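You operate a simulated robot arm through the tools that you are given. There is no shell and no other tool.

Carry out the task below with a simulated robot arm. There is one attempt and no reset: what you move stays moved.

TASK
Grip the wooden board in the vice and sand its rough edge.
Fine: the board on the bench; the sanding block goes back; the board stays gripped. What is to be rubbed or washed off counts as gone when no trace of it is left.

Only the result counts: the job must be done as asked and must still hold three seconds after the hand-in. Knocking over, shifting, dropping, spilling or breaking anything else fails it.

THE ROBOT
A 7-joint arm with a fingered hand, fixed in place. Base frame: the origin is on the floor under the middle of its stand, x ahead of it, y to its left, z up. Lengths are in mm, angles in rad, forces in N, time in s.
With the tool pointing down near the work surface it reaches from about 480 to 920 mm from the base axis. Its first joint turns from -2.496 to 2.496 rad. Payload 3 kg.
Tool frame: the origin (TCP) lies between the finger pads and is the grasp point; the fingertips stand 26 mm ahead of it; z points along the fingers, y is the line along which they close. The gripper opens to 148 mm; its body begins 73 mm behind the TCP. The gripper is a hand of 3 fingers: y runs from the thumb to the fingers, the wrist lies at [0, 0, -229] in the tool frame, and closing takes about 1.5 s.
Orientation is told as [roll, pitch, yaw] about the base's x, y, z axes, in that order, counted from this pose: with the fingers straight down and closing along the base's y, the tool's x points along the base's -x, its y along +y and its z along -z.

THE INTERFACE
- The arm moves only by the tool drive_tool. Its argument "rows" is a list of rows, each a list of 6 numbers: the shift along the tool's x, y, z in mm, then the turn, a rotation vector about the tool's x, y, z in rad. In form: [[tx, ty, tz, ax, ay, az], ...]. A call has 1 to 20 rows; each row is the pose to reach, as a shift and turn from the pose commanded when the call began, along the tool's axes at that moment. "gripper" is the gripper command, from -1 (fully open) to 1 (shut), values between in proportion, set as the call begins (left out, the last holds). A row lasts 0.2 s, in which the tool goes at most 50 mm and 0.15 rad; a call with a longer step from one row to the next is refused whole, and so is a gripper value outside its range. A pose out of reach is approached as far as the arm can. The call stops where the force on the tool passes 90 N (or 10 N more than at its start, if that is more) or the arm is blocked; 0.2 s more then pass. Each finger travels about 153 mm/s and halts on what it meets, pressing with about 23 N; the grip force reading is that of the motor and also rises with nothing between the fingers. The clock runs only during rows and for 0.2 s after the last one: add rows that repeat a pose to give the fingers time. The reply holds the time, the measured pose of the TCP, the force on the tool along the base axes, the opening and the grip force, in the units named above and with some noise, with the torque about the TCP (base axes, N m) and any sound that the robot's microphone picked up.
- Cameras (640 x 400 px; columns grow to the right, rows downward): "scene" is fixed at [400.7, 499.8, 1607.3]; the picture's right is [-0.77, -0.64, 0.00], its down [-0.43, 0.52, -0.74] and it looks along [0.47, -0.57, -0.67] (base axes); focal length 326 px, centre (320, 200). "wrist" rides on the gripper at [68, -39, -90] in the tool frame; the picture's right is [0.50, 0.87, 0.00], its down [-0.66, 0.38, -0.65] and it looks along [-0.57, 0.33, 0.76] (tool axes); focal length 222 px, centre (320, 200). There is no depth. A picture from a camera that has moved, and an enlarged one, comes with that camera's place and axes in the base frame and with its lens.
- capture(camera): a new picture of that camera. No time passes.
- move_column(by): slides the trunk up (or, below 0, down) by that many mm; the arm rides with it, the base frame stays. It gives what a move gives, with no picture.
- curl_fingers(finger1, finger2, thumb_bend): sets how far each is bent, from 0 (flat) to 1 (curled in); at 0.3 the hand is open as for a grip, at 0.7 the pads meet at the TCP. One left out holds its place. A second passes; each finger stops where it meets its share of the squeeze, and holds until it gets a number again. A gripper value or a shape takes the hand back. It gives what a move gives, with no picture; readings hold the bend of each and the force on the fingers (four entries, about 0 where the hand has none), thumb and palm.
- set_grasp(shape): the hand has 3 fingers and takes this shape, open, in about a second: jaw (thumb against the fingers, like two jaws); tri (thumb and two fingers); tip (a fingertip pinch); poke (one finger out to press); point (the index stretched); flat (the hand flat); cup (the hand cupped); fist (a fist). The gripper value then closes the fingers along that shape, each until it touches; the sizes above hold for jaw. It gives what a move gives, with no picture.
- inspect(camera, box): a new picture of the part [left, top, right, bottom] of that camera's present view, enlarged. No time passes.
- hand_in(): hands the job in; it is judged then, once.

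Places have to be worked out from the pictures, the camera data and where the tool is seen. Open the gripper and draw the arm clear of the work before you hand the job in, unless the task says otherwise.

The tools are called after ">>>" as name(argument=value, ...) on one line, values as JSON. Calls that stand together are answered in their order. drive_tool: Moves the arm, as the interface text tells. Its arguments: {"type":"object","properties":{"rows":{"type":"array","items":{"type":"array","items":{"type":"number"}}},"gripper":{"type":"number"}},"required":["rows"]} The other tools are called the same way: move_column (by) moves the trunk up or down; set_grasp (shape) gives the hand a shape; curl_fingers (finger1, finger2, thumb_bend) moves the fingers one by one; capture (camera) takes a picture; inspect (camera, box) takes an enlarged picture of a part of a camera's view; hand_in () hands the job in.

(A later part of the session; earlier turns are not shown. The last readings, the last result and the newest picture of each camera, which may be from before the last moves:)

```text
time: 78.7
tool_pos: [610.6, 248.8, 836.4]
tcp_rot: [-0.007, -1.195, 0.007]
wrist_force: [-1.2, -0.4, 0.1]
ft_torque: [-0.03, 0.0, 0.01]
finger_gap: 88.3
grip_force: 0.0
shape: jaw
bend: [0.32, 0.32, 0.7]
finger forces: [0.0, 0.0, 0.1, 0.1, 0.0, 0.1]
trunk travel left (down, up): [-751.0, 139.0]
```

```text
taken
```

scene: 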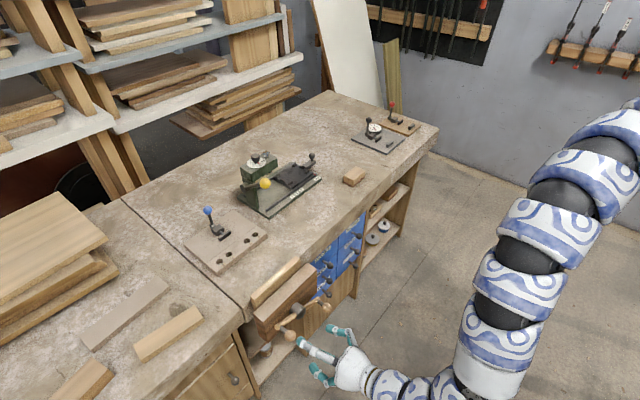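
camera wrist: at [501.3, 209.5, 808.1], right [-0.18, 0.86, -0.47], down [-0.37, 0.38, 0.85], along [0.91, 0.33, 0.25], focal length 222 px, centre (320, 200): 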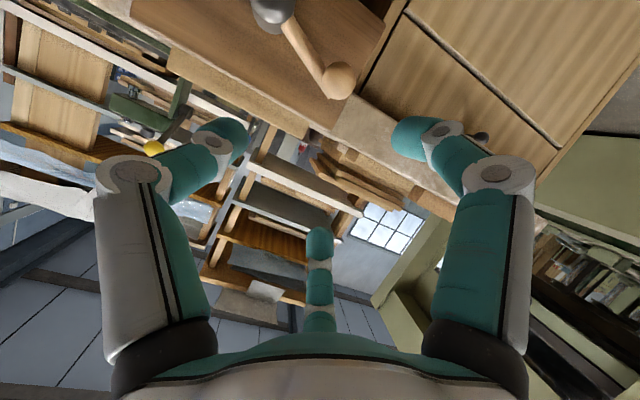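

Reached fully. I go nearly horizontal (pitch ≈ -1.52) so the upper finger stays clear of the bar when caging the knob.

>>> drive_tool(rows=[[15, 0, 5, 0, -0.08, 0], [30, 0, 10, 0, -0.16, 0], [45, 0, 10, 0, -0.24, 0], [55, 0, 10, 0, -0.32, 0], [55, 0, 10, 0, -0.32, 0]])

>>> capture(camera="wrist")

```text
time: 79.9
tool_pos: [600.7, 242.7, 791.4]
tcp_rot: [-0.019, -1.517, 0.022]
wrist_force: [0.6, 0.1, 0.3]
ft_torque: [0.0, -0.02, 0.01]
finger_gap: 88.5
grip_force: 0.1
shape: jaw
bend: [0.32, 0.32, 0.7]
finger forces: [0.0, 0.1, 0.0, 0.1, 0.0, 0.1]
out of reach, approached as far as the arm can: row 4, 5
trunk travel left (down, up): [-751.0, 139.0]
```

```text
taken
camera wrist: at [505.7, 203.9, 729.6], right [-0.03, 0.87, -0.5], down [-0.62, 0.38, 0.69], along [0.79, 0.33, 0.52], focal length 222 px, centre (320, 200)
```

wrist: 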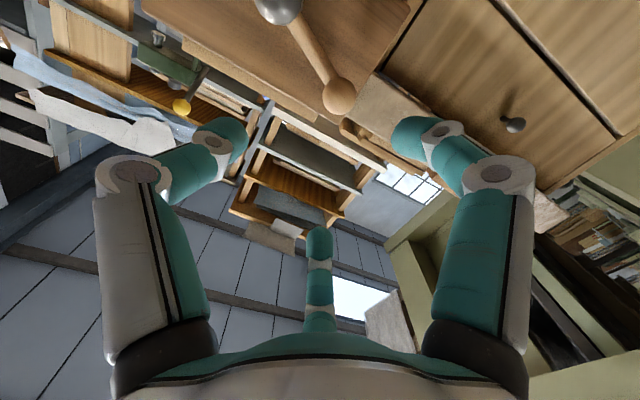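

Good. I preshape the fingers (half open around the knob) and align in front of it, stopping 35 mm short.

>>> curl_fingers(finger1=0.46, finger2=0.46, thumb_bend=0.46)

>>> drive_tool(rows=[[5, 1, 20, 0, 0, 0], [12, 2, 40, 0, 0, 0], [18, 3, 60, 0, 0, 0], [23.8, 4.3, 78, 0, 0, 0], [23.8, 4.3, 78, 0, 0, 0]])

>>> capture(camera="wrist")

>>> inspect(camera="scene", box=[230, 265, 400, 400])

```text
time: 80.9
tool_pos: [599.4, 243.7, 790.7]
tcp_rot: [-0.047, -1.516, 0.044]
wrist_force: [-0.6, 0.0, 0.3]
ft_torque: [0.02, 0.03, 0.02]
finger_gap: 75.2
grip_force: 0.0
shape: fingers
bend: [0.46, 0.46, 0.46]
finger forces: [0.0, 0.0, 0.0, 0.0, 0.1, 0.1]
trunk travel left (down, up): [-751.0, 139.0]
```

```text
time: 82.1
tool_pos: [660.0, 234.8, 803.3]
tcp_rot: [-0.07, -1.513, 0.07]
wrist_force: [-0.2, 0.2, 0.3]
ft_torque: [0.0, 0.02, 0.0]
finger_gap: 75.1
grip_force: 0.1
shape: fingers
bend: [0.46, 0.46, 0.46]
finger forces: [0.0, 0.1, 0.0, 0.1, 0.0, 0.0]
out of reach, approached as far as the arm can: row 1, 2, 3, 4, 5
trunk travel left (down, up): [-751.0, 139.0]
```

```text
taken
camera wrist: at [566.3, 195.8, 741.7], right [-0.03, 0.86, -0.5], down [-0.62, 0.38, 0.69], along [0.79, 0.33, 0.52], focal length 222 px, centre (320, 200)
```

wrist: 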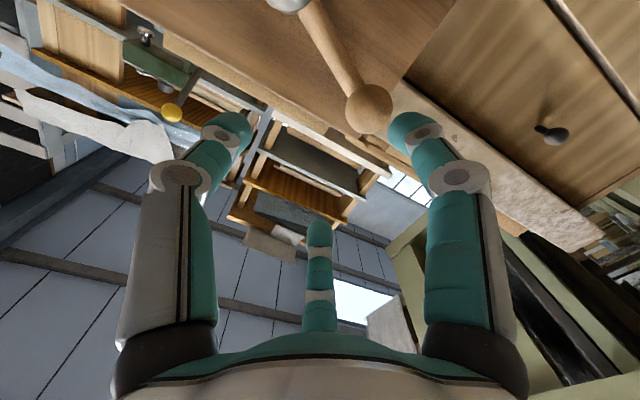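

```text
2.96 times, centred on (315, 332) of scene
camera zoom: at [400.7, 499.8, 1607.3], right [-0.77, -0.64, 0.0], down [-0.43, 0.52, -0.74], along [0.47, -0.57, -0.67], focal length 964 px, centre (335, -193)
```

zoom: 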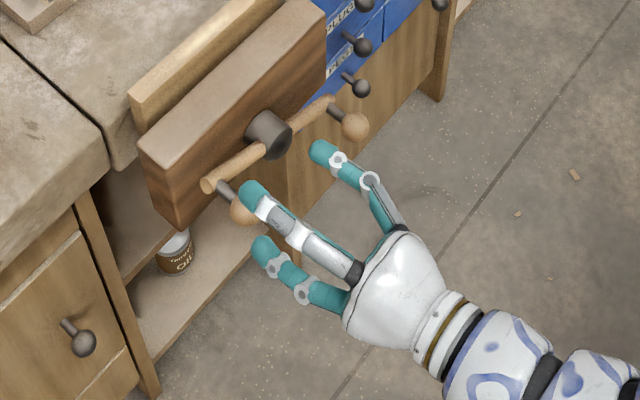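

The trunk is too high for this; I lower it 45 mm (fingertips are still in front of the knob), then realign.

>>> move_column(by=-45)

>>> drive_tool(rows=[[0, 4, 5, 0, 0, 0], [0, 8, 10, 0, 0, 0], [0, 12, 15, 0, 0, 0], [0, 12, 15, 0, 0, 0]])

>>> capture(camera="wrist")

>>> inspect(camera="scene", box=[230, 265, 400, 400])

```text
time: 83.0
tool_pos: [661.3, 234.5, 757.7]
tcp_rot: [-0.05, -1.516, 0.051]
wrist_force: [-0.2, 0.3, -0.3]
ft_torque: [-0.04, 0.01, -0.04]
finger_gap: 75.2
grip_force: 0.0
shape: fingers
bend: [0.46, 0.46, 0.46]
finger forces: [0.0, 0.1, 0.0, 0.0, 0.0, 0.1]
trunk travel left (down, up): [-706.0, 184.0]
```

```text
time: 84.0
tool_pos: [674.0, 243.4, 766.5]
tcp_rot: [-0.026, -1.515, 0.026]
wrist_force: [0.7, -0.4, 0.0]
ft_torque: [-0.02, 0.01, 0.03]
finger_gap: 75.3
grip_force: 0.1
shape: fingers
bend: [0.46, 0.46, 0.46]
finger forces: [0.1, 0.0, 0.0, 0.1, 0.0, 0.0]
out of reach, approached as far as the arm can: row 1, 2, 3, 4
trunk travel left (down, up): [-706.0, 184.0]
```

```text
taken
camera wrist: at [578.8, 203.8, 706.8], right [-0.03, 0.87, -0.5], down [-0.62, 0.38, 0.69], along [0.79, 0.33, 0.52], focal length 222 px, centre (320, 200)
```

wrist: 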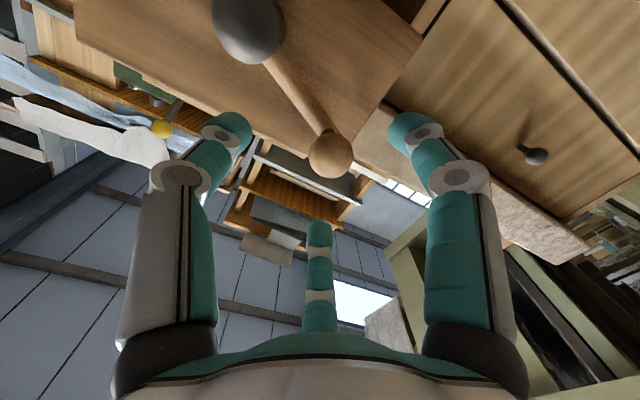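

```text
2.96 times, centred on (315, 332) of scene
camera zoom: at [400.7, 499.8, 1607.3], right [-0.77, -0.64, 0.0], down [-0.43, 0.52, -0.74], along [0.47, -0.57, -0.67], focal length 964 px, centre (335, -193)
```

zoom: 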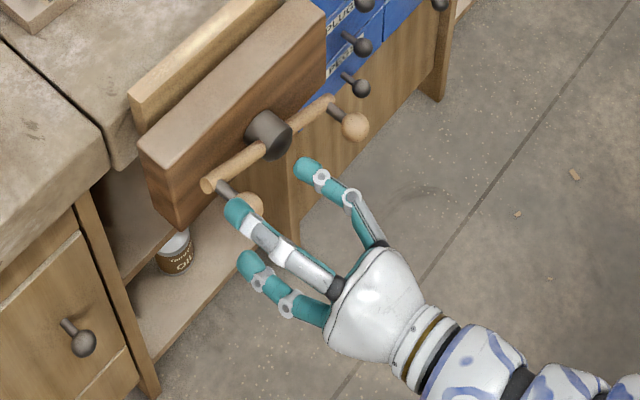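

Being nearly horizontal strains the wrist. I ease the pitch to about -1.2 at a 40 mm standoff from the knob and check reachability there.

>>> drive_tool(rows=[[-3, 1, 0, 0, 0.1, 0], [-6, 2, 1, 0, 0.2, 0], [-9.8, 3.6, 1.5, 0, 0.31, 0], [-9.8, 3.6, 1.5, 0, 0.31, 0]])

>>> drive_tool(rows=[[0, 0, 10, 0, 0, 0], [0, 0, 20, 0, 0, 0]])

>>> capture(camera="wrist")

>>> inspect(camera="scene", box=[230, 265, 400, 400])

```text
time: 85.0
tool_pos: [675.6, 245.7, 776.6]
tcp_rot: [-0.005, -1.204, 0.001]
wrist_force: [0.0, -0.1, -0.6]
ft_torque: [-0.02, -0.01, -0.01]
finger_gap: 81.0
grip_force: 0.0
shape: fingers
bend: [0.42, 0.46, 0.46]
finger forces: [0.1, 0.1, 0.0, 0.0, 0.0, 0.0]
trunk travel left (down, up): [-706.0, 184.0]
```

```text
time: 85.6
tool_pos: [693.4, 247.0, 770.5]
tcp_rot: [-0.006, -1.204, 0.003]
wrist_force: [2.0, -0.6, 0.4]
ft_torque: [-0.03, -0.01, -0.01]
finger_gap: 80.8
grip_force: 0.0
shape: fingers
bend: [0.42, 0.46, 0.46]
finger forces: [0.1, 0.0, 0.0, 0.0, 0.0, 0.1]
trunk travel left (down, up): [-706.0, 184.0]
```

```text
taken
camera wrist: at [584.6, 208.6, 740.3], right [-0.18, 0.87, -0.47], down [-0.38, 0.38, 0.85], along [0.91, 0.33, 0.26], focal length 222 px, centre (320, 200)
```

wrist: 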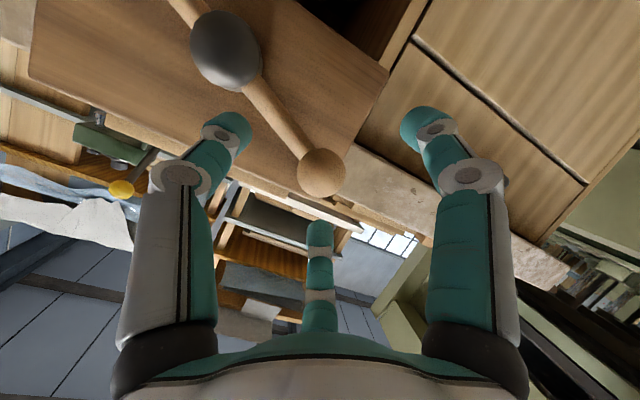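

```text
2.96 times, centred on (315, 332) of scene
camera zoom: at [400.7, 499.8, 1607.3], right [-0.77, -0.64, 0.0], down [-0.43, 0.52, -0.74], along [0.47, -0.57, -0.67], focal length 964 px, centre (335, -193)
```

zoom: 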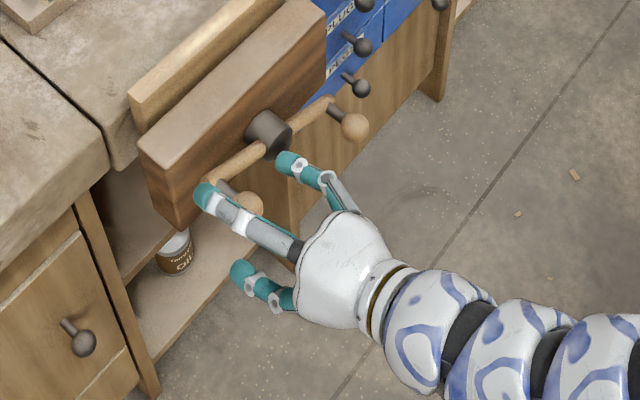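

At pitch -1.2 it is reachable. The knob is 21 mm ahead on the tool axis; I close the fingers somewhat and move forward onto it.

>>> curl_fingers(finger1=0.53, finger2=0.53, thumb_bend=0.53)

>>> drive_tool(rows=[[0.5, 0, 6, 0, 0, 0], [1, 0, 12, 0, 0, 0], [1, 0, 18, 0, 0, 0], [1, 0, 18, 0, 0, 0]])

>>> capture(camera="wrist")

>>> inspect(camera="scene", box=[250, 275, 350, 365])

```text
time: 86.6
tool_pos: [693.1, 247.5, 770.2]
tcp_rot: [-0.008, -1.207, 0.006]
wrist_force: [0.4, -0.1, -0.5]
ft_torque: [0.04, -0.02, 0.04]
finger_gap: 52.9
grip_force: 0.0
shape: fingers
bend: [0.53, 0.53, 0.53]
finger forces: [0.0, 0.0, 0.0, 0.0, 0.0, 0.0]
trunk travel left (down, up): [-706.0, 184.0]
```

```text
time: 87.6
tool_pos: [710.3, 247.4, 761.9]
tcp_rot: [-0.006, -1.205, 0.005]
wrist_force: [-0.3, 0.0, 0.6]
ft_torque: [0.03, -0.01, 0.0]
finger_gap: 52.8
grip_force: 0.1
shape: fingers
bend: [0.53, 0.53, 0.53]
finger forces: [0.1, 0.0, 0.0, 0.0, 0.0, 0.1]
trunk travel left (down, up): [-706.0, 184.0]
```

```text
taken
camera wrist: at [601.6, 207.8, 732.7], right [-0.18, 0.86, -0.47], down [-0.38, 0.38, 0.84], along [0.91, 0.33, 0.26], focal length 222 px, centre (320, 200)
```

wrist: 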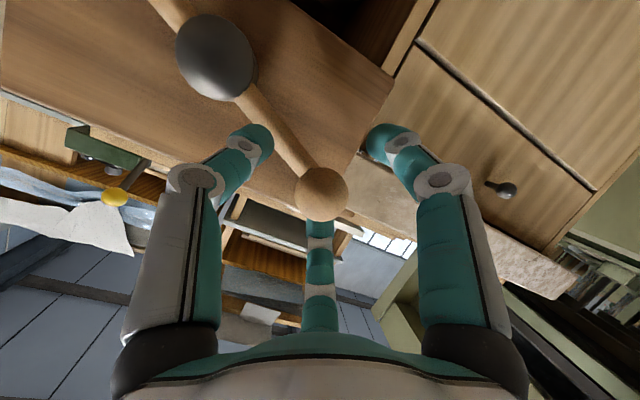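

```text
4.44 times, centred on (300, 320) of scene
camera zoom: at [400.7, 499.8, 1607.3], right [-0.77, -0.64, 0.0], down [-0.43, 0.52, -0.74], along [0.47, -0.57, -0.67], focal length 1446 px, centre (409, -333)
```

zoom: 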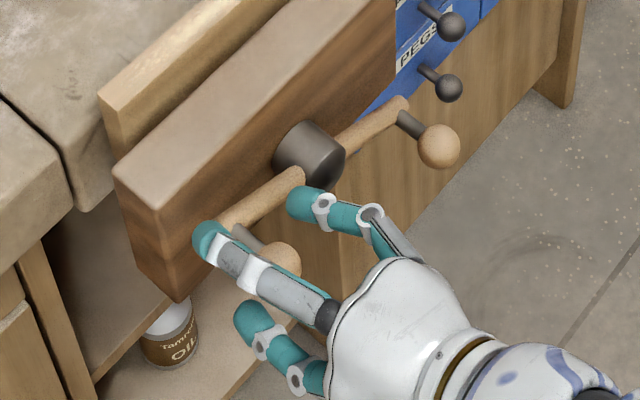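

The knob sits between the three fingers, near the TCP. I curl the fingers in around it.

>>> curl_fingers(finger1=0.75, finger2=0.75, thumb_bend=0.75)

>>> capture(camera="wrist")

>>> inspect(camera="scene", box=[250, 275, 350, 365])

```text
time: 88.6
tool_pos: [711.0, 245.5, 762.5]
tcp_rot: [-0.007, -1.206, 0.006]
wrist_force: [10.2, -1.9, -1.6]
ft_torque: [-0.01, -0.15, 0.09]
finger_gap: 8.3
grip_force: 15.0
shape: fingers
bend: [0.65, 0.64, 0.67]
finger forces: [8.2, 8.9, 0.0, 0.1, 12.2, 0.0]
trunk travel left (down, up): [-706.0, 184.0]
```

```text
taken
camera wrist: at [602.5, 207.1, 732.6], right [-0.18, 0.87, -0.47], down [-0.38, 0.38, 0.84], along [0.91, 0.33, 0.26], focal length 222 px, centre (320, 200)
```

wrist: 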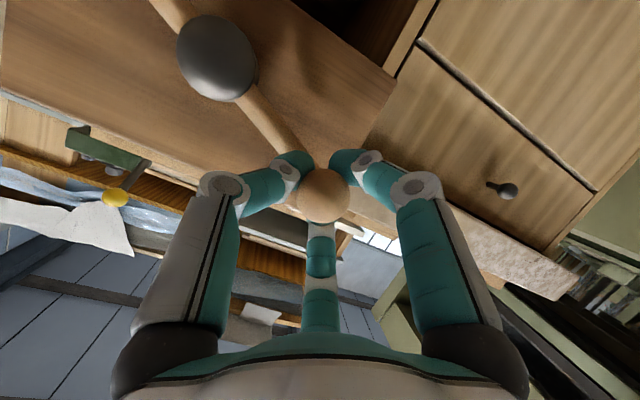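

```text
4.44 times, centred on (300, 320) of scene
camera zoom: at [400.7, 499.8, 1607.3], right [-0.77, -0.64, 0.0], down [-0.43, 0.52, -0.74], along [0.47, -0.57, -0.67], focal length 1446 px, centre (409, -333)
```

zoom: 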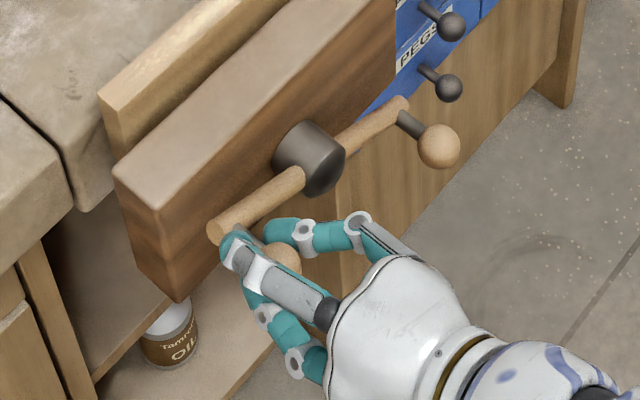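

The fingertips have wrapped around the peg behind the knob, so it is well caged. I start turning clockwise (as seen from the robot): a first arc of about 40°.

>>> drive_tool(rows=[[-5, -2.3, -1.9, 0, 0, 0], [-10, -5.2, -3.8, 0, 0, 0], [-15.8, -9.2, -6, 0, 0, 0], [-21.2, -13.6, -8.1, 0, 0, 0], [-26.2, -18.6, -10, 0, 0, 0], [-30.8, -23.9, -11.8, 0, 0, 0], [-35, -29.7, -13.4, 0, 0, 0], [-38.6, -35.8, -14.7, 0, 0, 0], [-38.6, -35.8, -14.7, 0, 0, 0]])

>>> inspect(camera="scene", box=[250, 255, 350, 345])

>>> capture(camera="wrist")

```text
time: 90.6
tool_pos: [711.8, 211.7, 802.4]
tcp_rot: [-0.009, -1.203, 0.005]
wrist_force: [20.2, 0.8, -11.1]
ft_torque: [0.2, -0.08, -0.03]
finger_gap: 14.9
grip_force: 15.3
shape: fingers
bend: [0.65, 0.65, 0.67]
finger forces: [12.9, 5.4, 0.1, 0.0, 13.2, 0.1]
trunk travel left (down, up): [-706.0, 184.0]
```

```text
4.44 times, centred on (300, 300) of scene
camera zoom: at [400.7, 499.8, 1607.3], right [-0.77, -0.64, 0.0], down [-0.43, 0.52, -0.74], along [0.47, -0.57, -0.67], focal length 1446 px, centre (409, -244)
```

zoom: 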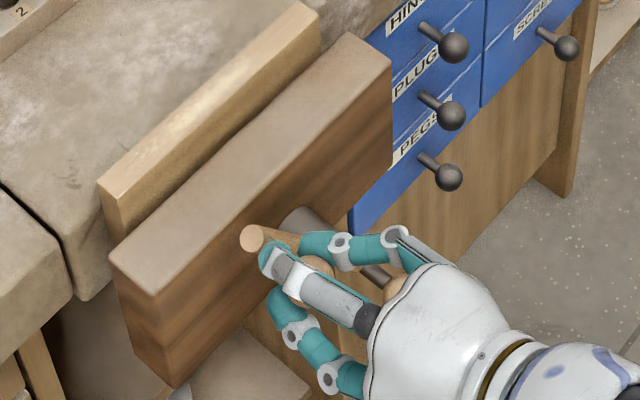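

```text
taken
camera wrist: at [602.6, 172.8, 773.1], right [-0.18, 0.86, -0.47], down [-0.37, 0.38, 0.85], along [0.91, 0.33, 0.26], focal length 222 px, centre (320, 200)
```

wrist: 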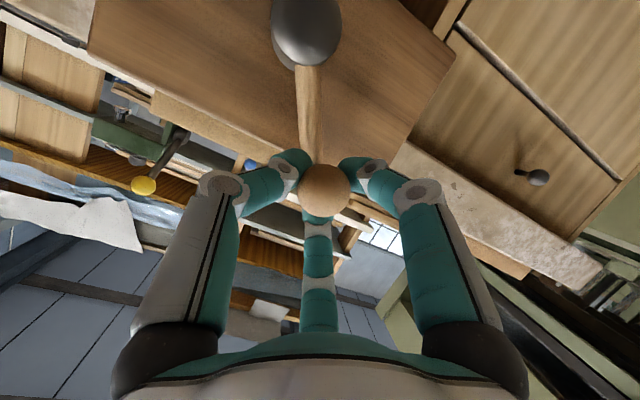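

The handle turns with the hand (force only ~20 N). I continue the arc from 60° to 150°, easing forward slightly as the screw advances.

>>> drive_tool(rows=[[-6, -13.2, -1.3, 0, 0, 0], [-9.8, -27.3, -2.2, 0, 0, 0], [-11, -41.8, -2.4, 0, 0, 0], [-10, -56.2, -1.7, 0, 0, 0], [-6.4, -70.3, -0.4, 0, 0, 0], [-0.7, -83.5, 1.9, 0, 0, 0], [7.1, -95.4, 4.9, 0, 0, 0], [16.7, -105.7, 8.5, 0, 0, 0], [27.9, -114, 12.8, 0, 0, 0], [27.9, -114, 12.8, 0, 0, 0]])

>>> inspect(camera="scene", box=[250, 255, 350, 345])

>>> capture(camera="wrist")

```text
time: 92.8
tool_pos: [714.0, 96.6, 772.7]
tcp_rot: [-0.005, -1.203, 0.004]
wrist_force: [34.4, 5.9, 8.6]
ft_torque: [0.44, -0.06, -0.21]
finger_gap: 21.8
grip_force: 26.9
shape: fingers
bend: [0.71, 0.66, 0.67]
finger forces: [27.7, 11.9, 0.0, 0.0, 14.8, 0.1]
trunk travel left (down, up): [-706.0, 184.0]
```

```text
4.44 times, centred on (300, 300) of scene
camera zoom: at [400.7, 499.8, 1607.3], right [-0.77, -0.64, 0.0], down [-0.43, 0.52, -0.74], along [0.47, -0.57, -0.67], focal length 1446 px, centre (409, -244)
```

zoom: 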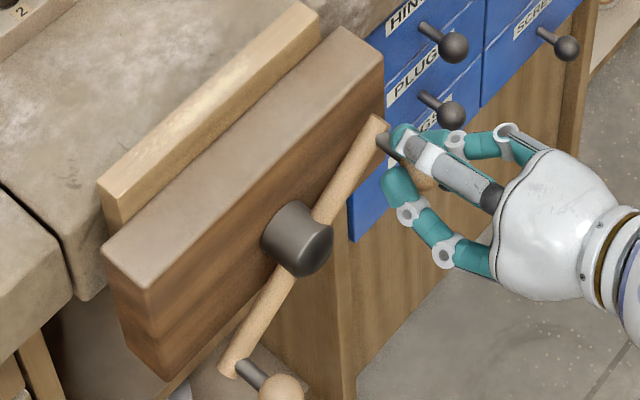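

```text
taken
camera wrist: at [605.4, 57.9, 743.7], right [-0.18, 0.87, -0.47], down [-0.38, 0.38, 0.84], along [0.91, 0.33, 0.26], focal length 222 px, centre (320, 200)
```

wrist: 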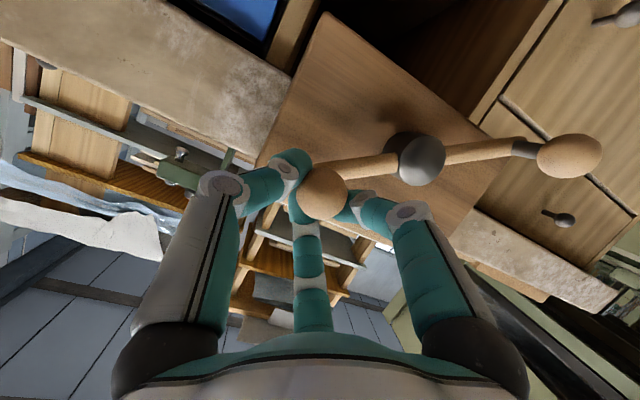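

The jaw is advancing roughly 20 mm per turn and the hand is being pulled along. I follow it forward by ~6 mm and continue to about 170°, watching the force for clamping.

>>> drive_tool(rows=[[-1, 0, 2.5, 0, 0, 0], [-1.8, 0, 4.7, 0, 0, 0], [4.1, -3.4, 7.4, 0, 0, 0], [10.2, -6.2, 10.3, 0, 0, 0], [16.6, -8.3, 13.1, 0, 0, 0], [23.1, -9.9, 15.9, 0, 0, 0], [23.1, -9.9, 15.9, 0, 0, 0]])

>>> inspect(camera="scene", box=[250, 255, 350, 345])

```text
time: 94.4
tool_pos: [717.9, 88.5, 748.4]
tcp_rot: [-0.006, -1.209, 0.007]
wrist_force: [7.3, 13.5, 29.7]
ft_torque: [0.33, -0.33, -0.09]
finger_gap: 20.9
grip_force: 33.5
shape: fingers
bend: [0.73, 0.66, 0.67]
finger forces: [40.1, 12.8, 0.1, 0.0, 13.7, 0.0]
trunk travel left (down, up): [-706.0, 184.0]
```

```text
4.44 times, centred on (300, 300) of scene
camera zoom: at [400.7, 499.8, 1607.3], right [-0.77, -0.64, 0.0], down [-0.43, 0.52, -0.74], along [0.47, -0.57, -0.67], focal length 1446 px, centre (409, -244)
```

zoom: 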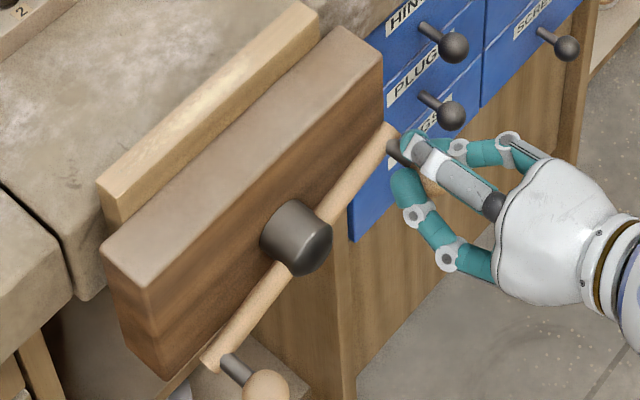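

Resistance is rising (about 30 N vertical), the board may be getting pinched. I look closely at the gap between jaw, board and bench.

>>> inspect(camera="scene", box=[262, 250, 342, 310])

>>> capture(camera="wrist")

>>> capture(camera="scene")

```text
6.67 times, centred on (302, 280) of scene
camera zoom: at [400.7, 499.8, 1607.3], right [-0.77, -0.64, 0.0], down [-0.43, 0.52, -0.74], along [0.47, -0.57, -0.67], focal length 2170 px, centre (440, -333)
```

zoom: 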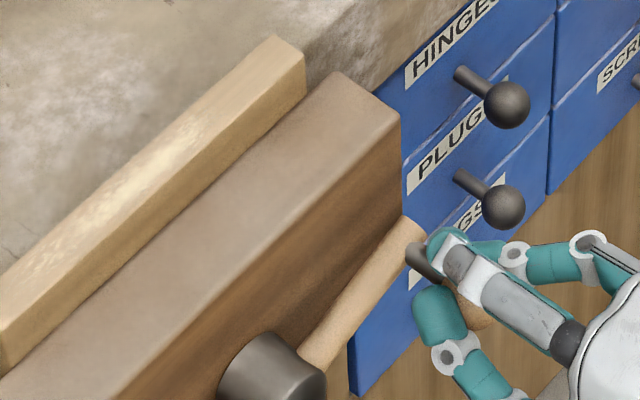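

```text
taken
camera wrist: at [609.8, 49.0, 718.7], right [-0.18, 0.86, -0.47], down [-0.38, 0.38, 0.84], along [0.91, 0.33, 0.26], focal length 222 px, centre (320, 200)
```

wrist: 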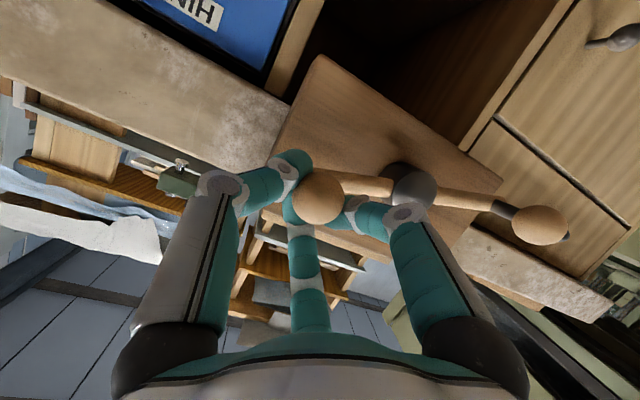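

```text
taken
```

scene: 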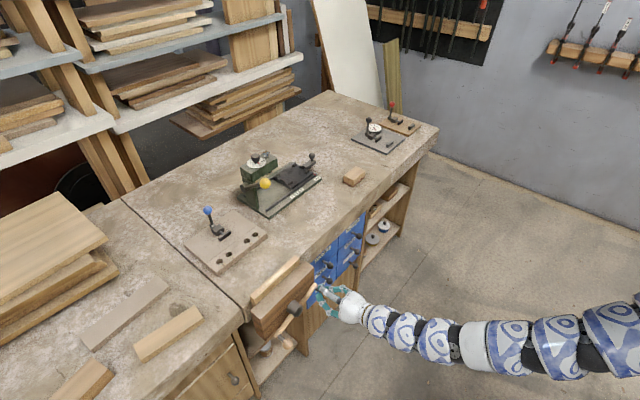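

The jaw now appears tight against the board and the handle resists. I push a little further to tighten it and see how the force grows.

>>> drive_tool(rows=[[3.3, -0.5, 1.4, 0, 0, 0], [6.6, -0.95, 2.9, 0, 0, 0], [10, -1.1, 4.3, 0, 0, 0], [13.4, -1.3, 5.7, 0, 0, 0]])

>>> inspect(camera="scene", box=[250, 255, 350, 345])

```text
time: 95.4
tool_pos: [718.1, 87.7, 737.6]
tcp_rot: [-0.004, -1.211, 0.003]
wrist_force: [20.4, 24.1, 59.3]
ft_torque: [0.19, -0.48, -0.07]
finger_gap: 21.6
grip_force: 43.6
shape: fingers
bend: [0.73, 0.65, 0.66]
finger forces: [59.5, 16.3, 0.0, 0.1, 11.5, 0.0]
trunk travel left (down, up): [-706.0, 184.0]
```

```text
4.44 times, centred on (300, 300) of scene
camera zoom: at [400.7, 499.8, 1607.3], right [-0.77, -0.64, 0.0], down [-0.43, 0.52, -0.74], along [0.47, -0.57, -0.67], focal length 1446 px, centre (409, -244)
```

zoom: 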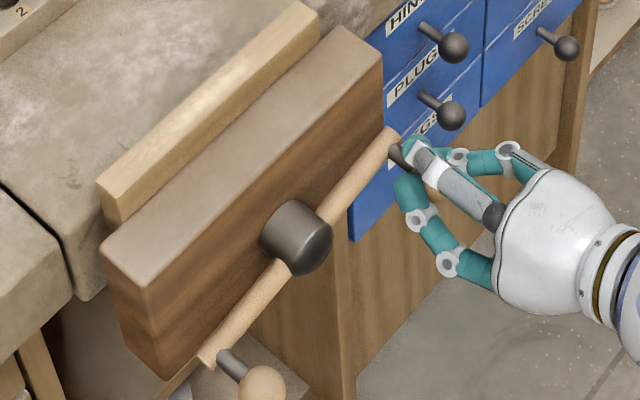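

The vice is tight: force rose to ~60 N (about 5 N·m) with hardly any more rotation. I give one more small push, then relax back to near-zero force.

>>> drive_tool(rows=[[2, -0.2, 0.8, 0, 0, 0], [4, -0.3, 1.6, 0, 0, 0]])

>>> drive_tool(rows=[[-6, 1, -2, 0, 0, 0], [-12, 2, -5, 0, 0, 0], [-18, 4, -8, 0, 0, 0]])

>>> inspect(camera="scene", box=[250, 255, 350, 345])

```text
time: 96.0
tool_pos: [718.4, 87.4, 732.5]
tcp_rot: [-0.008, -1.212, 0.008]
wrist_force: [22.2, 33.1, 69.9]
ft_torque: [0.07, -0.58, -0.01]
finger_gap: 22.0
grip_force: 48.8
shape: fingers
bend: [0.73, 0.65, 0.66]
finger forces: [70.2, 17.0, 0.0, 0.1, 10.2, 0.0]
trunk travel left (down, up): [-706.0, 184.0]
```

```text
time: 96.8
tool_pos: [717.4, 88.7, 746.4]
tcp_rot: [-0.009, -1.204, 0.007]
wrist_force: [23.6, 16.5, 26.2]
ft_torque: [0.23, -0.23, 0.01]
finger_gap: 21.3
grip_force: 36.3
shape: fingers
bend: [0.73, 0.66, 0.67]
finger forces: [42.2, 14.3, 0.1, 0.0, 15.3, 0.1]
trunk travel left (down, up): [-706.0, 184.0]
```

```text
4.44 times, centred on (300, 300) of scene
camera zoom: at [400.7, 499.8, 1607.3], right [-0.77, -0.64, 0.0], down [-0.43, 0.52, -0.74], along [0.47, -0.57, -0.67], focal length 1446 px, centre (409, -244)
```

zoom: 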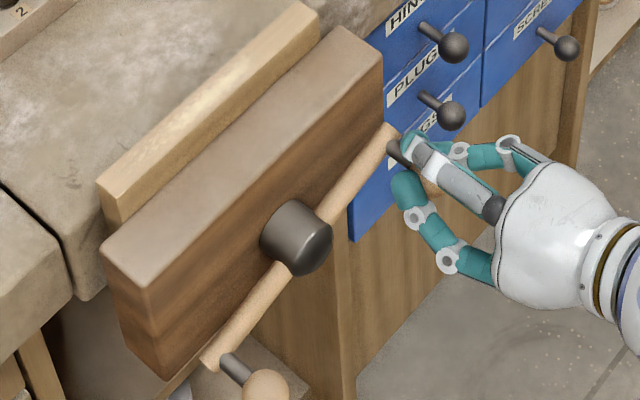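

The handle gives slightly with the push, so I relax fully and see whether it stays put before letting go.

>>> drive_tool(rows=[[-4, 1, -2, 0, 0, 0], [-8, 2, -4, 0, 0, 0], [-10, 3, -5, 0, 0, 0], [-10, 3, -5, 0, 0, 0]])

>>> inspect(camera="scene", box=[250, 255, 350, 345])

```text
time: 97.8
tool_pos: [717.9, 91.2, 759.0]
tcp_rot: [-0.008, -1.204, 0.009]
wrist_force: [20.5, 2.0, 10.9]
ft_torque: [0.18, -0.15, -0.11]
finger_gap: 21.1
grip_force: 25.8
shape: fingers
bend: [0.73, 0.66, 0.67]
finger forces: [22.9, 13.7, 0.1, 0.0, 14.9, 0.0]
trunk travel left (down, up): [-706.0, 184.0]
```

```text
4.44 times, centred on (300, 300) of scene
camera zoom: at [400.7, 499.8, 1607.3], right [-0.77, -0.64, 0.0], down [-0.43, 0.52, -0.74], along [0.47, -0.57, -0.67], focal length 1446 px, centre (409, -244)
```

zoom: 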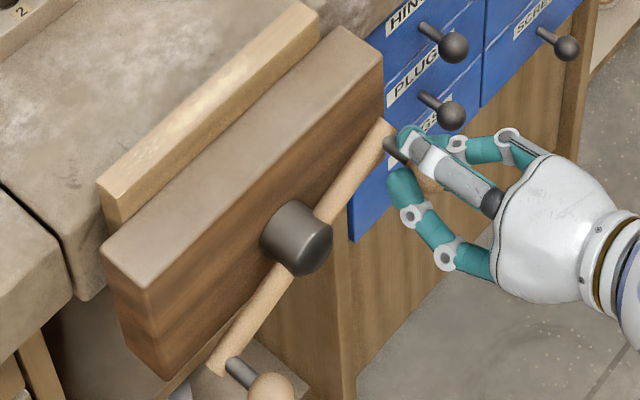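

The handle springs back a little with my hand, so I'll retighten to ~60 N and open the fingers right there, letting screw friction hold it.

>>> drive_tool(rows=[[5, -1, 2.5, 0, 0, 0], [10, -3, 5, 0, 0, 0], [15, -4, 7, 0, 0, 0], [20, -5, 9, 0, 0, 0], [24, -6, 11, 0, 0, 0], [26, -6, 12, 0, 0, 0]])

>>> curl_fingers(finger1=0.42, finger2=0.42, thumb_bend=0.46)

>>> inspect(camera="scene", box=[250, 255, 350, 345])

>>> capture(camera="wrist")

```text
time: 99.2
tool_pos: [719.3, 87.1, 734.0]
tcp_rot: [-0.007, -1.21, 0.008]
wrist_force: [16.4, 24.4, 60.1]
ft_torque: [0.03, -0.62, -0.02]
finger_gap: 21.1
grip_force: 42.0
shape: fingers
bend: [0.73, 0.65, 0.66]
finger forces: [56.4, 17.7, 0.0, 0.0, 10.2, 0.0]
trunk travel left (down, up): [-706.0, 184.0]
```

```text
time: 100.2
tool_pos: [717.3, 90.6, 731.7]
tcp_rot: [-0.012, -1.205, 0.012]
wrist_force: [-6.7, 51.4, 41.9]
ft_torque: [-0.23, -0.64, 0.63]
finger_gap: 56.9
grip_force: 26.8
shape: fingers
bend: [0.7, 0.42, 0.46]
finger forces: [54.2, 0.1, 0.0, 0.1, 0.0, 0.0]
trunk travel left (down, up): [-706.0, 184.0]
```

```text
4.44 times, centred on (300, 300) of scene
camera zoom: at [400.7, 499.8, 1607.3], right [-0.77, -0.64, 0.0], down [-0.43, 0.52, -0.74], along [0.47, -0.57, -0.67], focal length 1446 px, centre (409, -244)
```

zoom: 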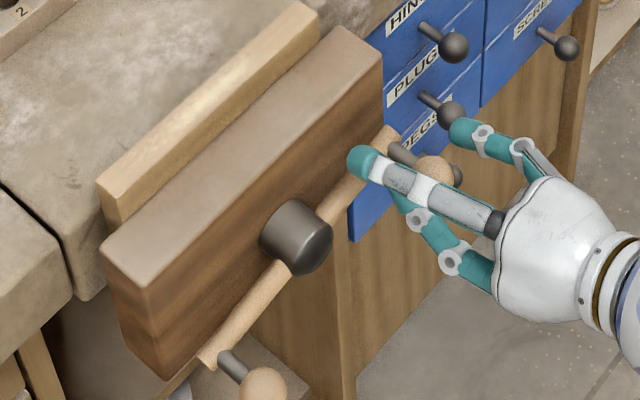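

```text
taken
camera wrist: at [608.0, 50.3, 701.8], right [-0.18, 0.86, -0.47], down [-0.38, 0.38, 0.84], along [0.91, 0.33, 0.26], focal length 222 px, centre (320, 200)
```

wrist: 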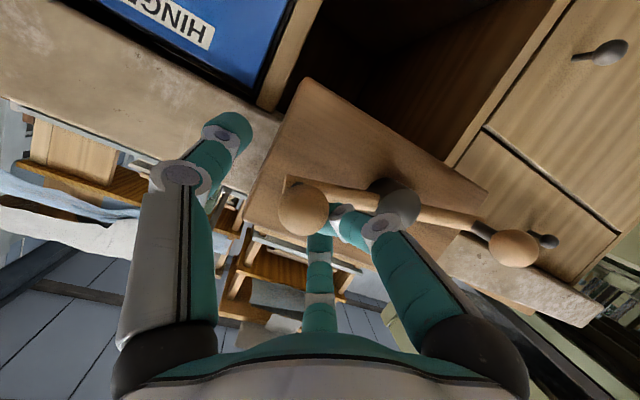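

Finger1 opened onto the handle bar that swept past it and is pressing on it. I relieve the side load a little and draw the hand back along its axis to free that finger.

>>> drive_tool(rows=[[-3, 3, -1.5, 0, 0, 0], [-5, 5, -5, 0, 0, 0], [-5, 5, -10, 0, 0, 0]])

>>> inspect(camera="scene", box=[250, 255, 350, 345])

>>> capture(camera="wrist")

```text
time: 101.0
tool_pos: [711.7, 89.7, 737.3]
tcp_rot: [-0.013, -1.207, 0.007]
wrist_force: [0.7, 0.0, 0.4]
ft_torque: [-0.02, -0.01, 0.0]
finger_gap: 82.0
grip_force: 0.1
shape: fingers
bend: [0.42, 0.42, 0.46]
finger forces: [0.0, 0.0, 0.0, 0.1, 0.1, 0.0]
trunk travel left (down, up): [-706.0, 184.0]
```

```text
4.44 times, centred on (300, 300) of scene
camera zoom: at [400.7, 499.8, 1607.3], right [-0.77, -0.64, 0.0], down [-0.43, 0.52, -0.74], along [0.47, -0.57, -0.67], focal length 1446 px, centre (409, -244)
```

zoom: 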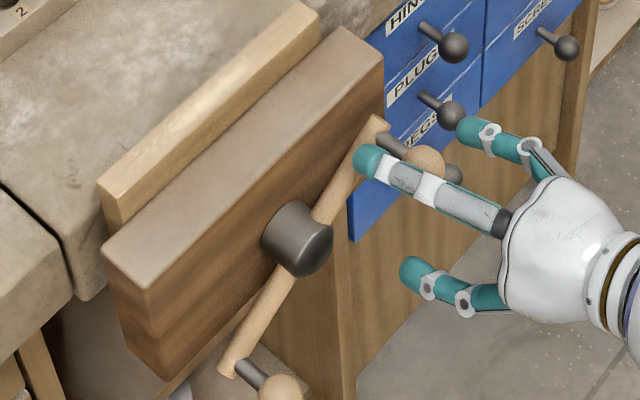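

```text
taken
camera wrist: at [602.4, 50.5, 707.9], right [-0.18, 0.86, -0.47], down [-0.38, 0.38, 0.84], along [0.91, 0.32, 0.26], focal length 222 px, centre (320, 200)
```

wrist: 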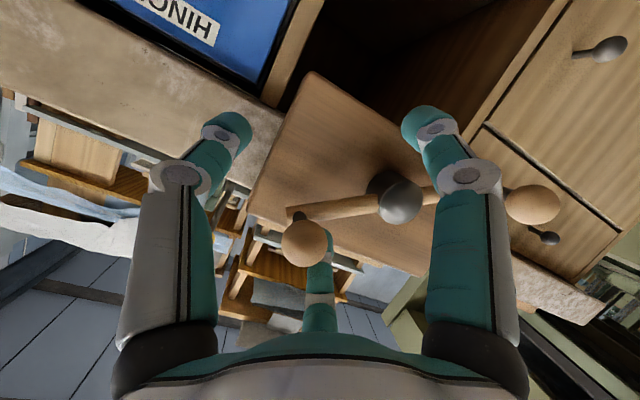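

All fingers are free and the handle settled at about 150°, where screw friction holds the clamping. I back the hand off and then check the jaw/board contact from the scene camera.

>>> drive_tool(rows=[[0, 0, -30, 0, 0, 0], [0, 0, -60, 0, 0, 0], [-30, 0, -90, 0, 0, 0], [-70, 0, -100, 0, 0, 0]])

>>> inspect(camera="scene", box=[240, 250, 320, 310])

>>> inspect(camera="scene", box=[280, 250, 330, 290])

```text
time: 102.0
tool_pos: [655.4, 106.7, 827.3]
tcp_rot: [-0.006, -1.204, 0.0]
wrist_force: [-0.9, 0.3, 0.7]
ft_torque: [-0.01, 0.01, -0.03]
finger_gap: 82.1
grip_force: 0.0
shape: fingers
bend: [0.42, 0.42, 0.46]
finger forces: [0.0, 0.1, 0.1, 0.1, 0.1, 0.1]
out of reach, approached as far as the arm can: row 3, 4
trunk travel left (down, up): [-706.0, 184.0]
```

```text
6.67 times, centred on (280, 280) of scene
camera zoom: at [400.7, 499.8, 1607.3], right [-0.77, -0.64, 0.0], down [-0.43, 0.52, -0.74], along [0.47, -0.57, -0.67], focal length 2170 px, centre (587, -333)
```

zoom: 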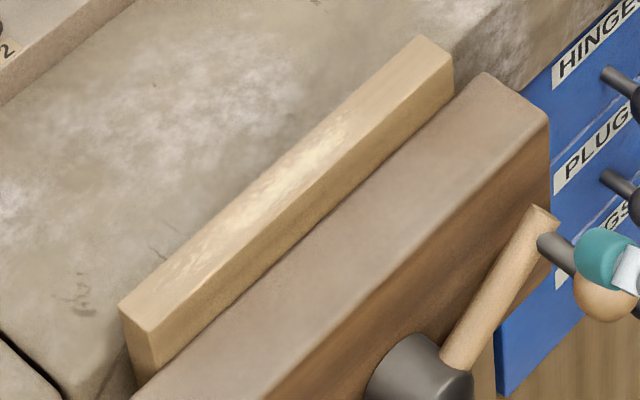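

```text
10.00 times, centred on (305, 270) of scene
camera zoom: at [400.7, 499.8, 1607.3], right [-0.77, -0.64, 0.0], down [-0.43, 0.52, -0.74], along [0.47, -0.57, -0.67], focal length 3255 px, centre (470, -500)
```

zoom: 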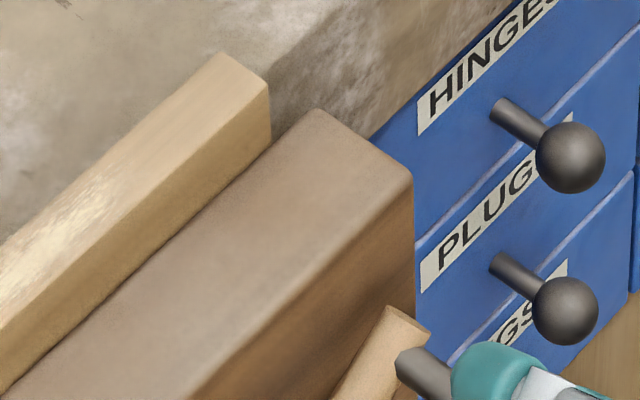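

The board looks tight between jaw and bench. Now I examine the sanding block closely for grasping.

>>> inspect(camera="scene", box=[335, 160, 375, 192])

>>> capture(camera="scene")

```text
12.50 times, centred on (355, 176) of scene
camera zoom: at [400.7, 499.8, 1607.3], right [-0.77, -0.64, 0.0], down [-0.43, 0.52, -0.74], along [0.47, -0.57, -0.67], focal length 4068 px, centre (-118, 500)
```

zoom: 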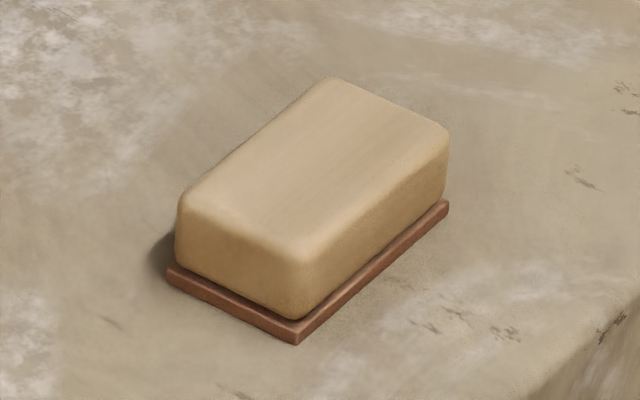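

```text
taken
```

scene: 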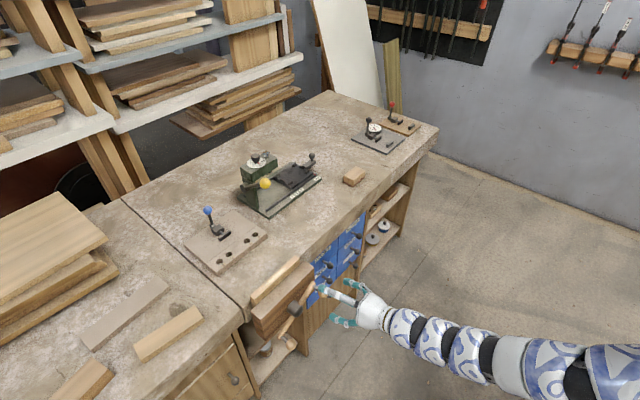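

The block's pad spans about x 914–963, y -404…-318 on the bench (centre ≈(938.5, -361)), top z≈836. I bring the hand back up to vertical in front of the bench first.

>>> drive_tool(gripper=-1, rows=[[-20, -0.7, 0, 0, 0.1, 0], [-40, -1.4, 4, 0, 0.22, 0], [-55, -2.1, 8, 0, 0.34, 0], [-68, -2.8, 12, 0, 0.46, 0], [-80, -3.5, 16, 0, 0.58, 0], [-90, -4.2, 20, 0, 0.7, 0], [-100, -4.9, 24, 0, 0.82, 0], [-110, -5.6, 28, 0, 0.94, 0], [-118, -6.3, 31, 0, 1.07, 0], [-123, -7, 33.2, 0, 1.204, 0], [-123, -7, 33.2, 0, 1.204, 0]])

>>> capture(camera="scene")

```text
time: 104.4
tool_pos: [769.7, -32.0, 897.7]
tcp_rot: [-0.001, 0.005, -0.001]
wrist_force: [0.7, 0.9, -0.1]
ft_torque: [-0.04, 0.0, -0.01]
finger_gap: 147.9
grip_force: 0.1
shape: jaw
bend: [0.3, 0.3, 0.3]
finger forces: [0.0, 0.0, 0.0, 0.0, 0.0, 0.1]
out of reach, approached as far as the arm can: row 1, 2, 3, 4, 5, 6, 7, 8, 9, 10, 11
trunk travel left (down, up): [-706.0, 184.0]
```

```text
taken
```

scene: 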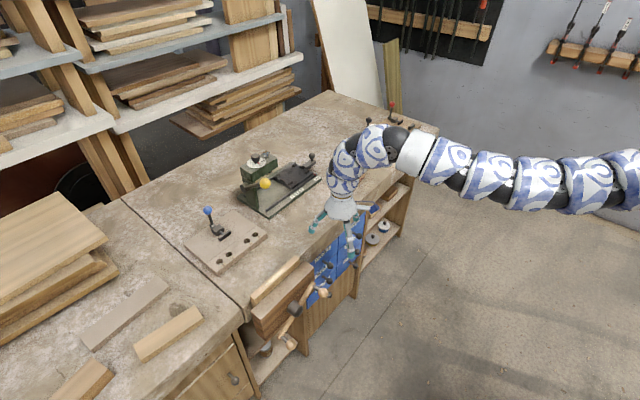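

The hand is vertical at (770, -32, 898), clear of everything. I move outward/up and step the trunk down to about -45 for maximum reach towards the block.

>>> drive_tool(rows=[[-20, 0, -30, 0, 0, 0], [-40, 0, -60, 0, 0, 0], [-60, 0, -100, 0, 0, 0]])

>>> move_column(by=-100)

>>> drive_tool(rows=[[0, 0, -40, 0, 0, 0], [0, 0, -80, 0, 0, 0], [0, 0, -110, 0, 0, 0]])

>>> move_column(by=-100)

```text
time: 105.4
tool_pos: [806.5, -15.9, 974.0]
tcp_rot: [0.031, 0.041, -0.001]
wrist_force: [-0.1, 0.5, 0.3]
ft_torque: [0.0, 0.0, -0.02]
finger_gap: 148.2
grip_force: 0.0
shape: jaw
bend: [0.3, 0.3, 0.3]
finger forces: [0.1, 0.1, 0.1, 0.1, 0.0, 0.1]
trunk travel left (down, up): [-706.0, 184.0]
stopped in row 3: the arm was blocked; the commanded pose is now the measured one
```

```text
time: 106.7
tool_pos: [806.1, -16.6, 875.7]
tcp_rot: [0.034, 0.039, -0.002]
wrist_force: [-0.1, 0.0, 0.1]
ft_torque: [0.0, -0.03, 0.01]
finger_gap: 147.9
grip_force: 0.1
shape: jaw
bend: [0.3, 0.3, 0.3]
finger forces: [0.1, 0.0, 0.0, 0.1, 0.0, 0.0]
trunk travel left (down, up): [-606.0, 284.0]
```

```text
time: 107.5
tool_pos: [813.6, -19.7, 984.9]
tcp_rot: [0.032, 0.041, -0.003]
wrist_force: [0.3, -0.8, 0.3]
ft_torque: [0.01, -0.06, 0.01]
finger_gap: 147.9
grip_force: 0.0
shape: jaw
bend: [0.3, 0.3, 0.3]
finger forces: [0.0, 0.0, 0.1, 0.1, 0.1, 0.0]
trunk travel left (down, up): [-606.0, 284.0]
```

```text
time: 108.9
tool_pos: [813.5, -20.0, 884.3]
tcp_rot: [0.033, 0.041, -0.003]
wrist_force: [-0.1, 0.5, 1.1]
ft_torque: [-0.01, -0.02, -0.03]
finger_gap: 148.0
grip_force: 0.2
shape: jaw
bend: [0.3, 0.3, 0.3]
finger forces: [0.0, 0.0, 0.1, 0.1, 0.0, 0.0]
trunk travel left (down, up): [-506.0, 384.0]
```

Now I move over towards the block at z≈960, keeping the tool vertical with yaw 0.

>>> drive_tool(rows=[[0, -20, -40, 0.01, -0.02, 0], [-8, -55, -76, 0.033, -0.041, 0], [-22, -95, -76, 0.033, -0.041, 0], [-36, -130, -76, 0.033, -0.041, 0], [-50, -165, -76, 0.033, -0.041, 0], [-64, -200, -76, 0.033, -0.041, 0], [-78, -235, -76, 0.033, -0.041, 0], [-92, -270, -76, 0.033, -0.041, 0], [-108, -305, -76, 0.033, -0.041, 0], [-124.5, -340, -76, 0.033, -0.041, 0], [-124.5, -340, -76, 0.033, -0.041, 0]])

>>> capture(camera="wrist")

>>> capture(camera="scene")

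```text
refused: row 2 steps farther than a row can; nothing moved
```

```text
taken
camera wrist: at [749.5, -61.9, 976.9], right [-0.5, 0.87, 0.05], down [0.68, 0.36, 0.64], along [0.54, 0.35, -0.77], focal length 222 px, centre (320, 200)
```

wrist: 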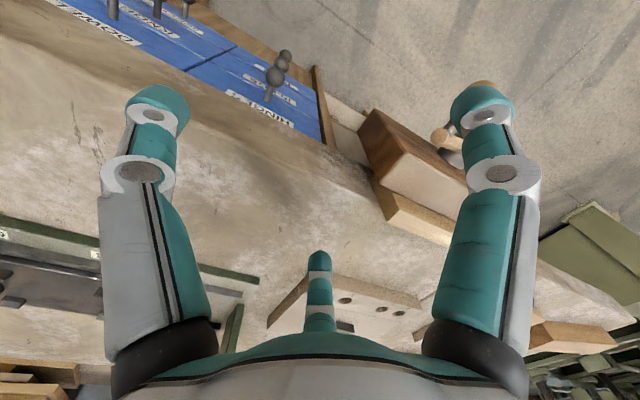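

```text
taken
```

scene: 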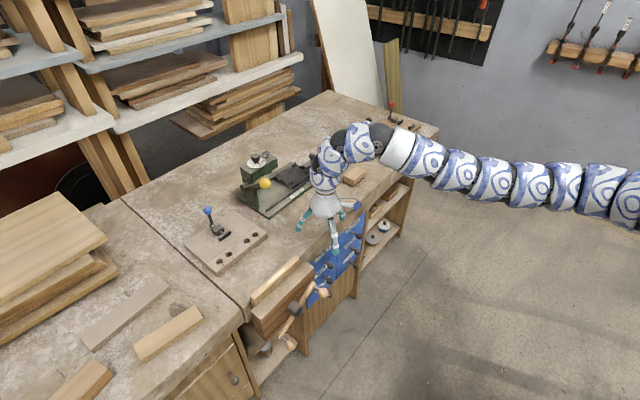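

A row was too long; I repeat with smaller steps.

>>> drive_tool(rows=[[0, -20, -40, 0.01, -0.02, 0], [-4, -45, -76, 0.033, -0.041, 0], [-16, -80, -76, 0.033, -0.041, 0], [-28, -112, -76, 0.033, -0.041, 0], [-40, -145, -76, 0.033, -0.041, 0], [-54, -178, -76, 0.033, -0.041, 0], [-66, -210, -76, 0.033, -0.041, 0], [-80, -243, -76, 0.033, -0.041, 0], [-94, -275, -76, 0.033, -0.041, 0], [-108, -308, -76, 0.033, -0.041, 0], [-124.5, -340, -76, 0.033, -0.041, 0], [-124.5, -340, -76, 0.033, -0.041, 0]])

>>> capture(camera="wrist")

>>> capture(camera="scene")

```text
time: 111.5
tool_pos: [892.2, -350.8, 927.9]
tcp_rot: [-0.006, -0.06, -0.004]
wrist_force: [0.6, -0.3, -0.7]
ft_torque: [0.0, -0.01, 0.02]
finger_gap: 148.1
grip_force: 0.0
shape: jaw
bend: [0.3, 0.3, 0.3]
finger forces: [0.0, 0.0, 0.0, 0.1, 0.0, 0.0]
out of reach, approached as far as the arm can: row 1, 2, 3, 4, 5, 6, 7, 8, 9, 10, 11, 12
trunk travel left (down, up): [-506.0, 384.0]
```

```text
taken
camera wrist: at [820.0, -389.7, 1016.3], right [-0.5, 0.87, -0.04], down [0.61, 0.38, 0.69], along [0.61, 0.32, -0.72], focal length 222 px, centre (320, 200)
```

wrist: 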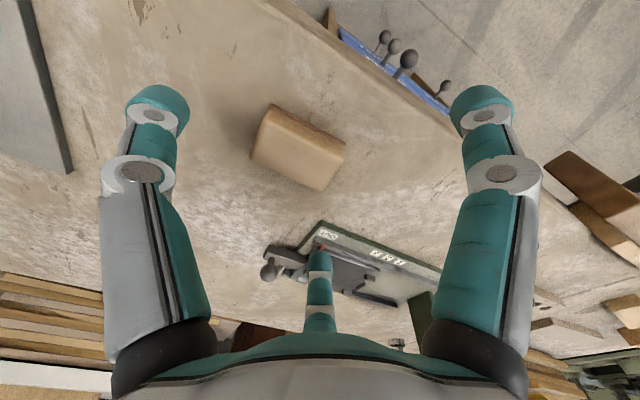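

```text
taken
```

scene: 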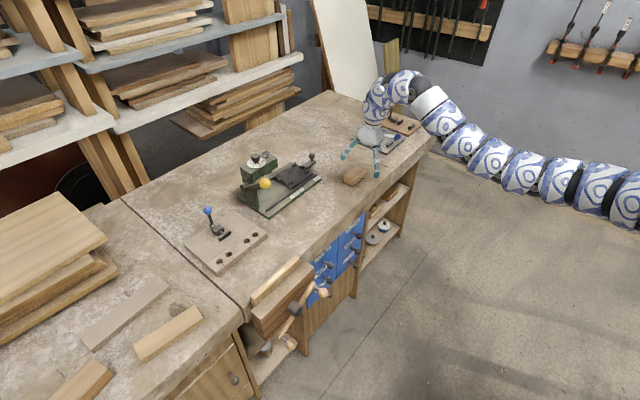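

The arm gets to r≈959 here; the block is a bit further out. I zoom the wrist view on the block to pin down its position.

>>> inspect(camera="wrist", box=[230, 85, 370, 210])

```text
3.20 times, centred on (300, 148) of wrist
camera zoom: at [820.0, -389.7, 1016.3], right [-0.5, 0.87, -0.04], down [0.61, 0.38, 0.69], along [0.61, 0.32, -0.72], focal length 711 px, centre (384, 368)
```

zoom: 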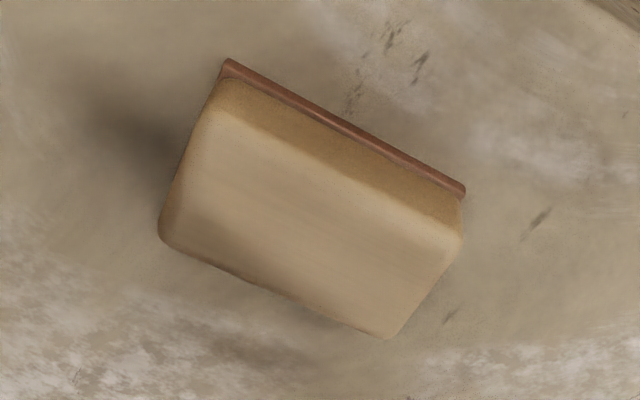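

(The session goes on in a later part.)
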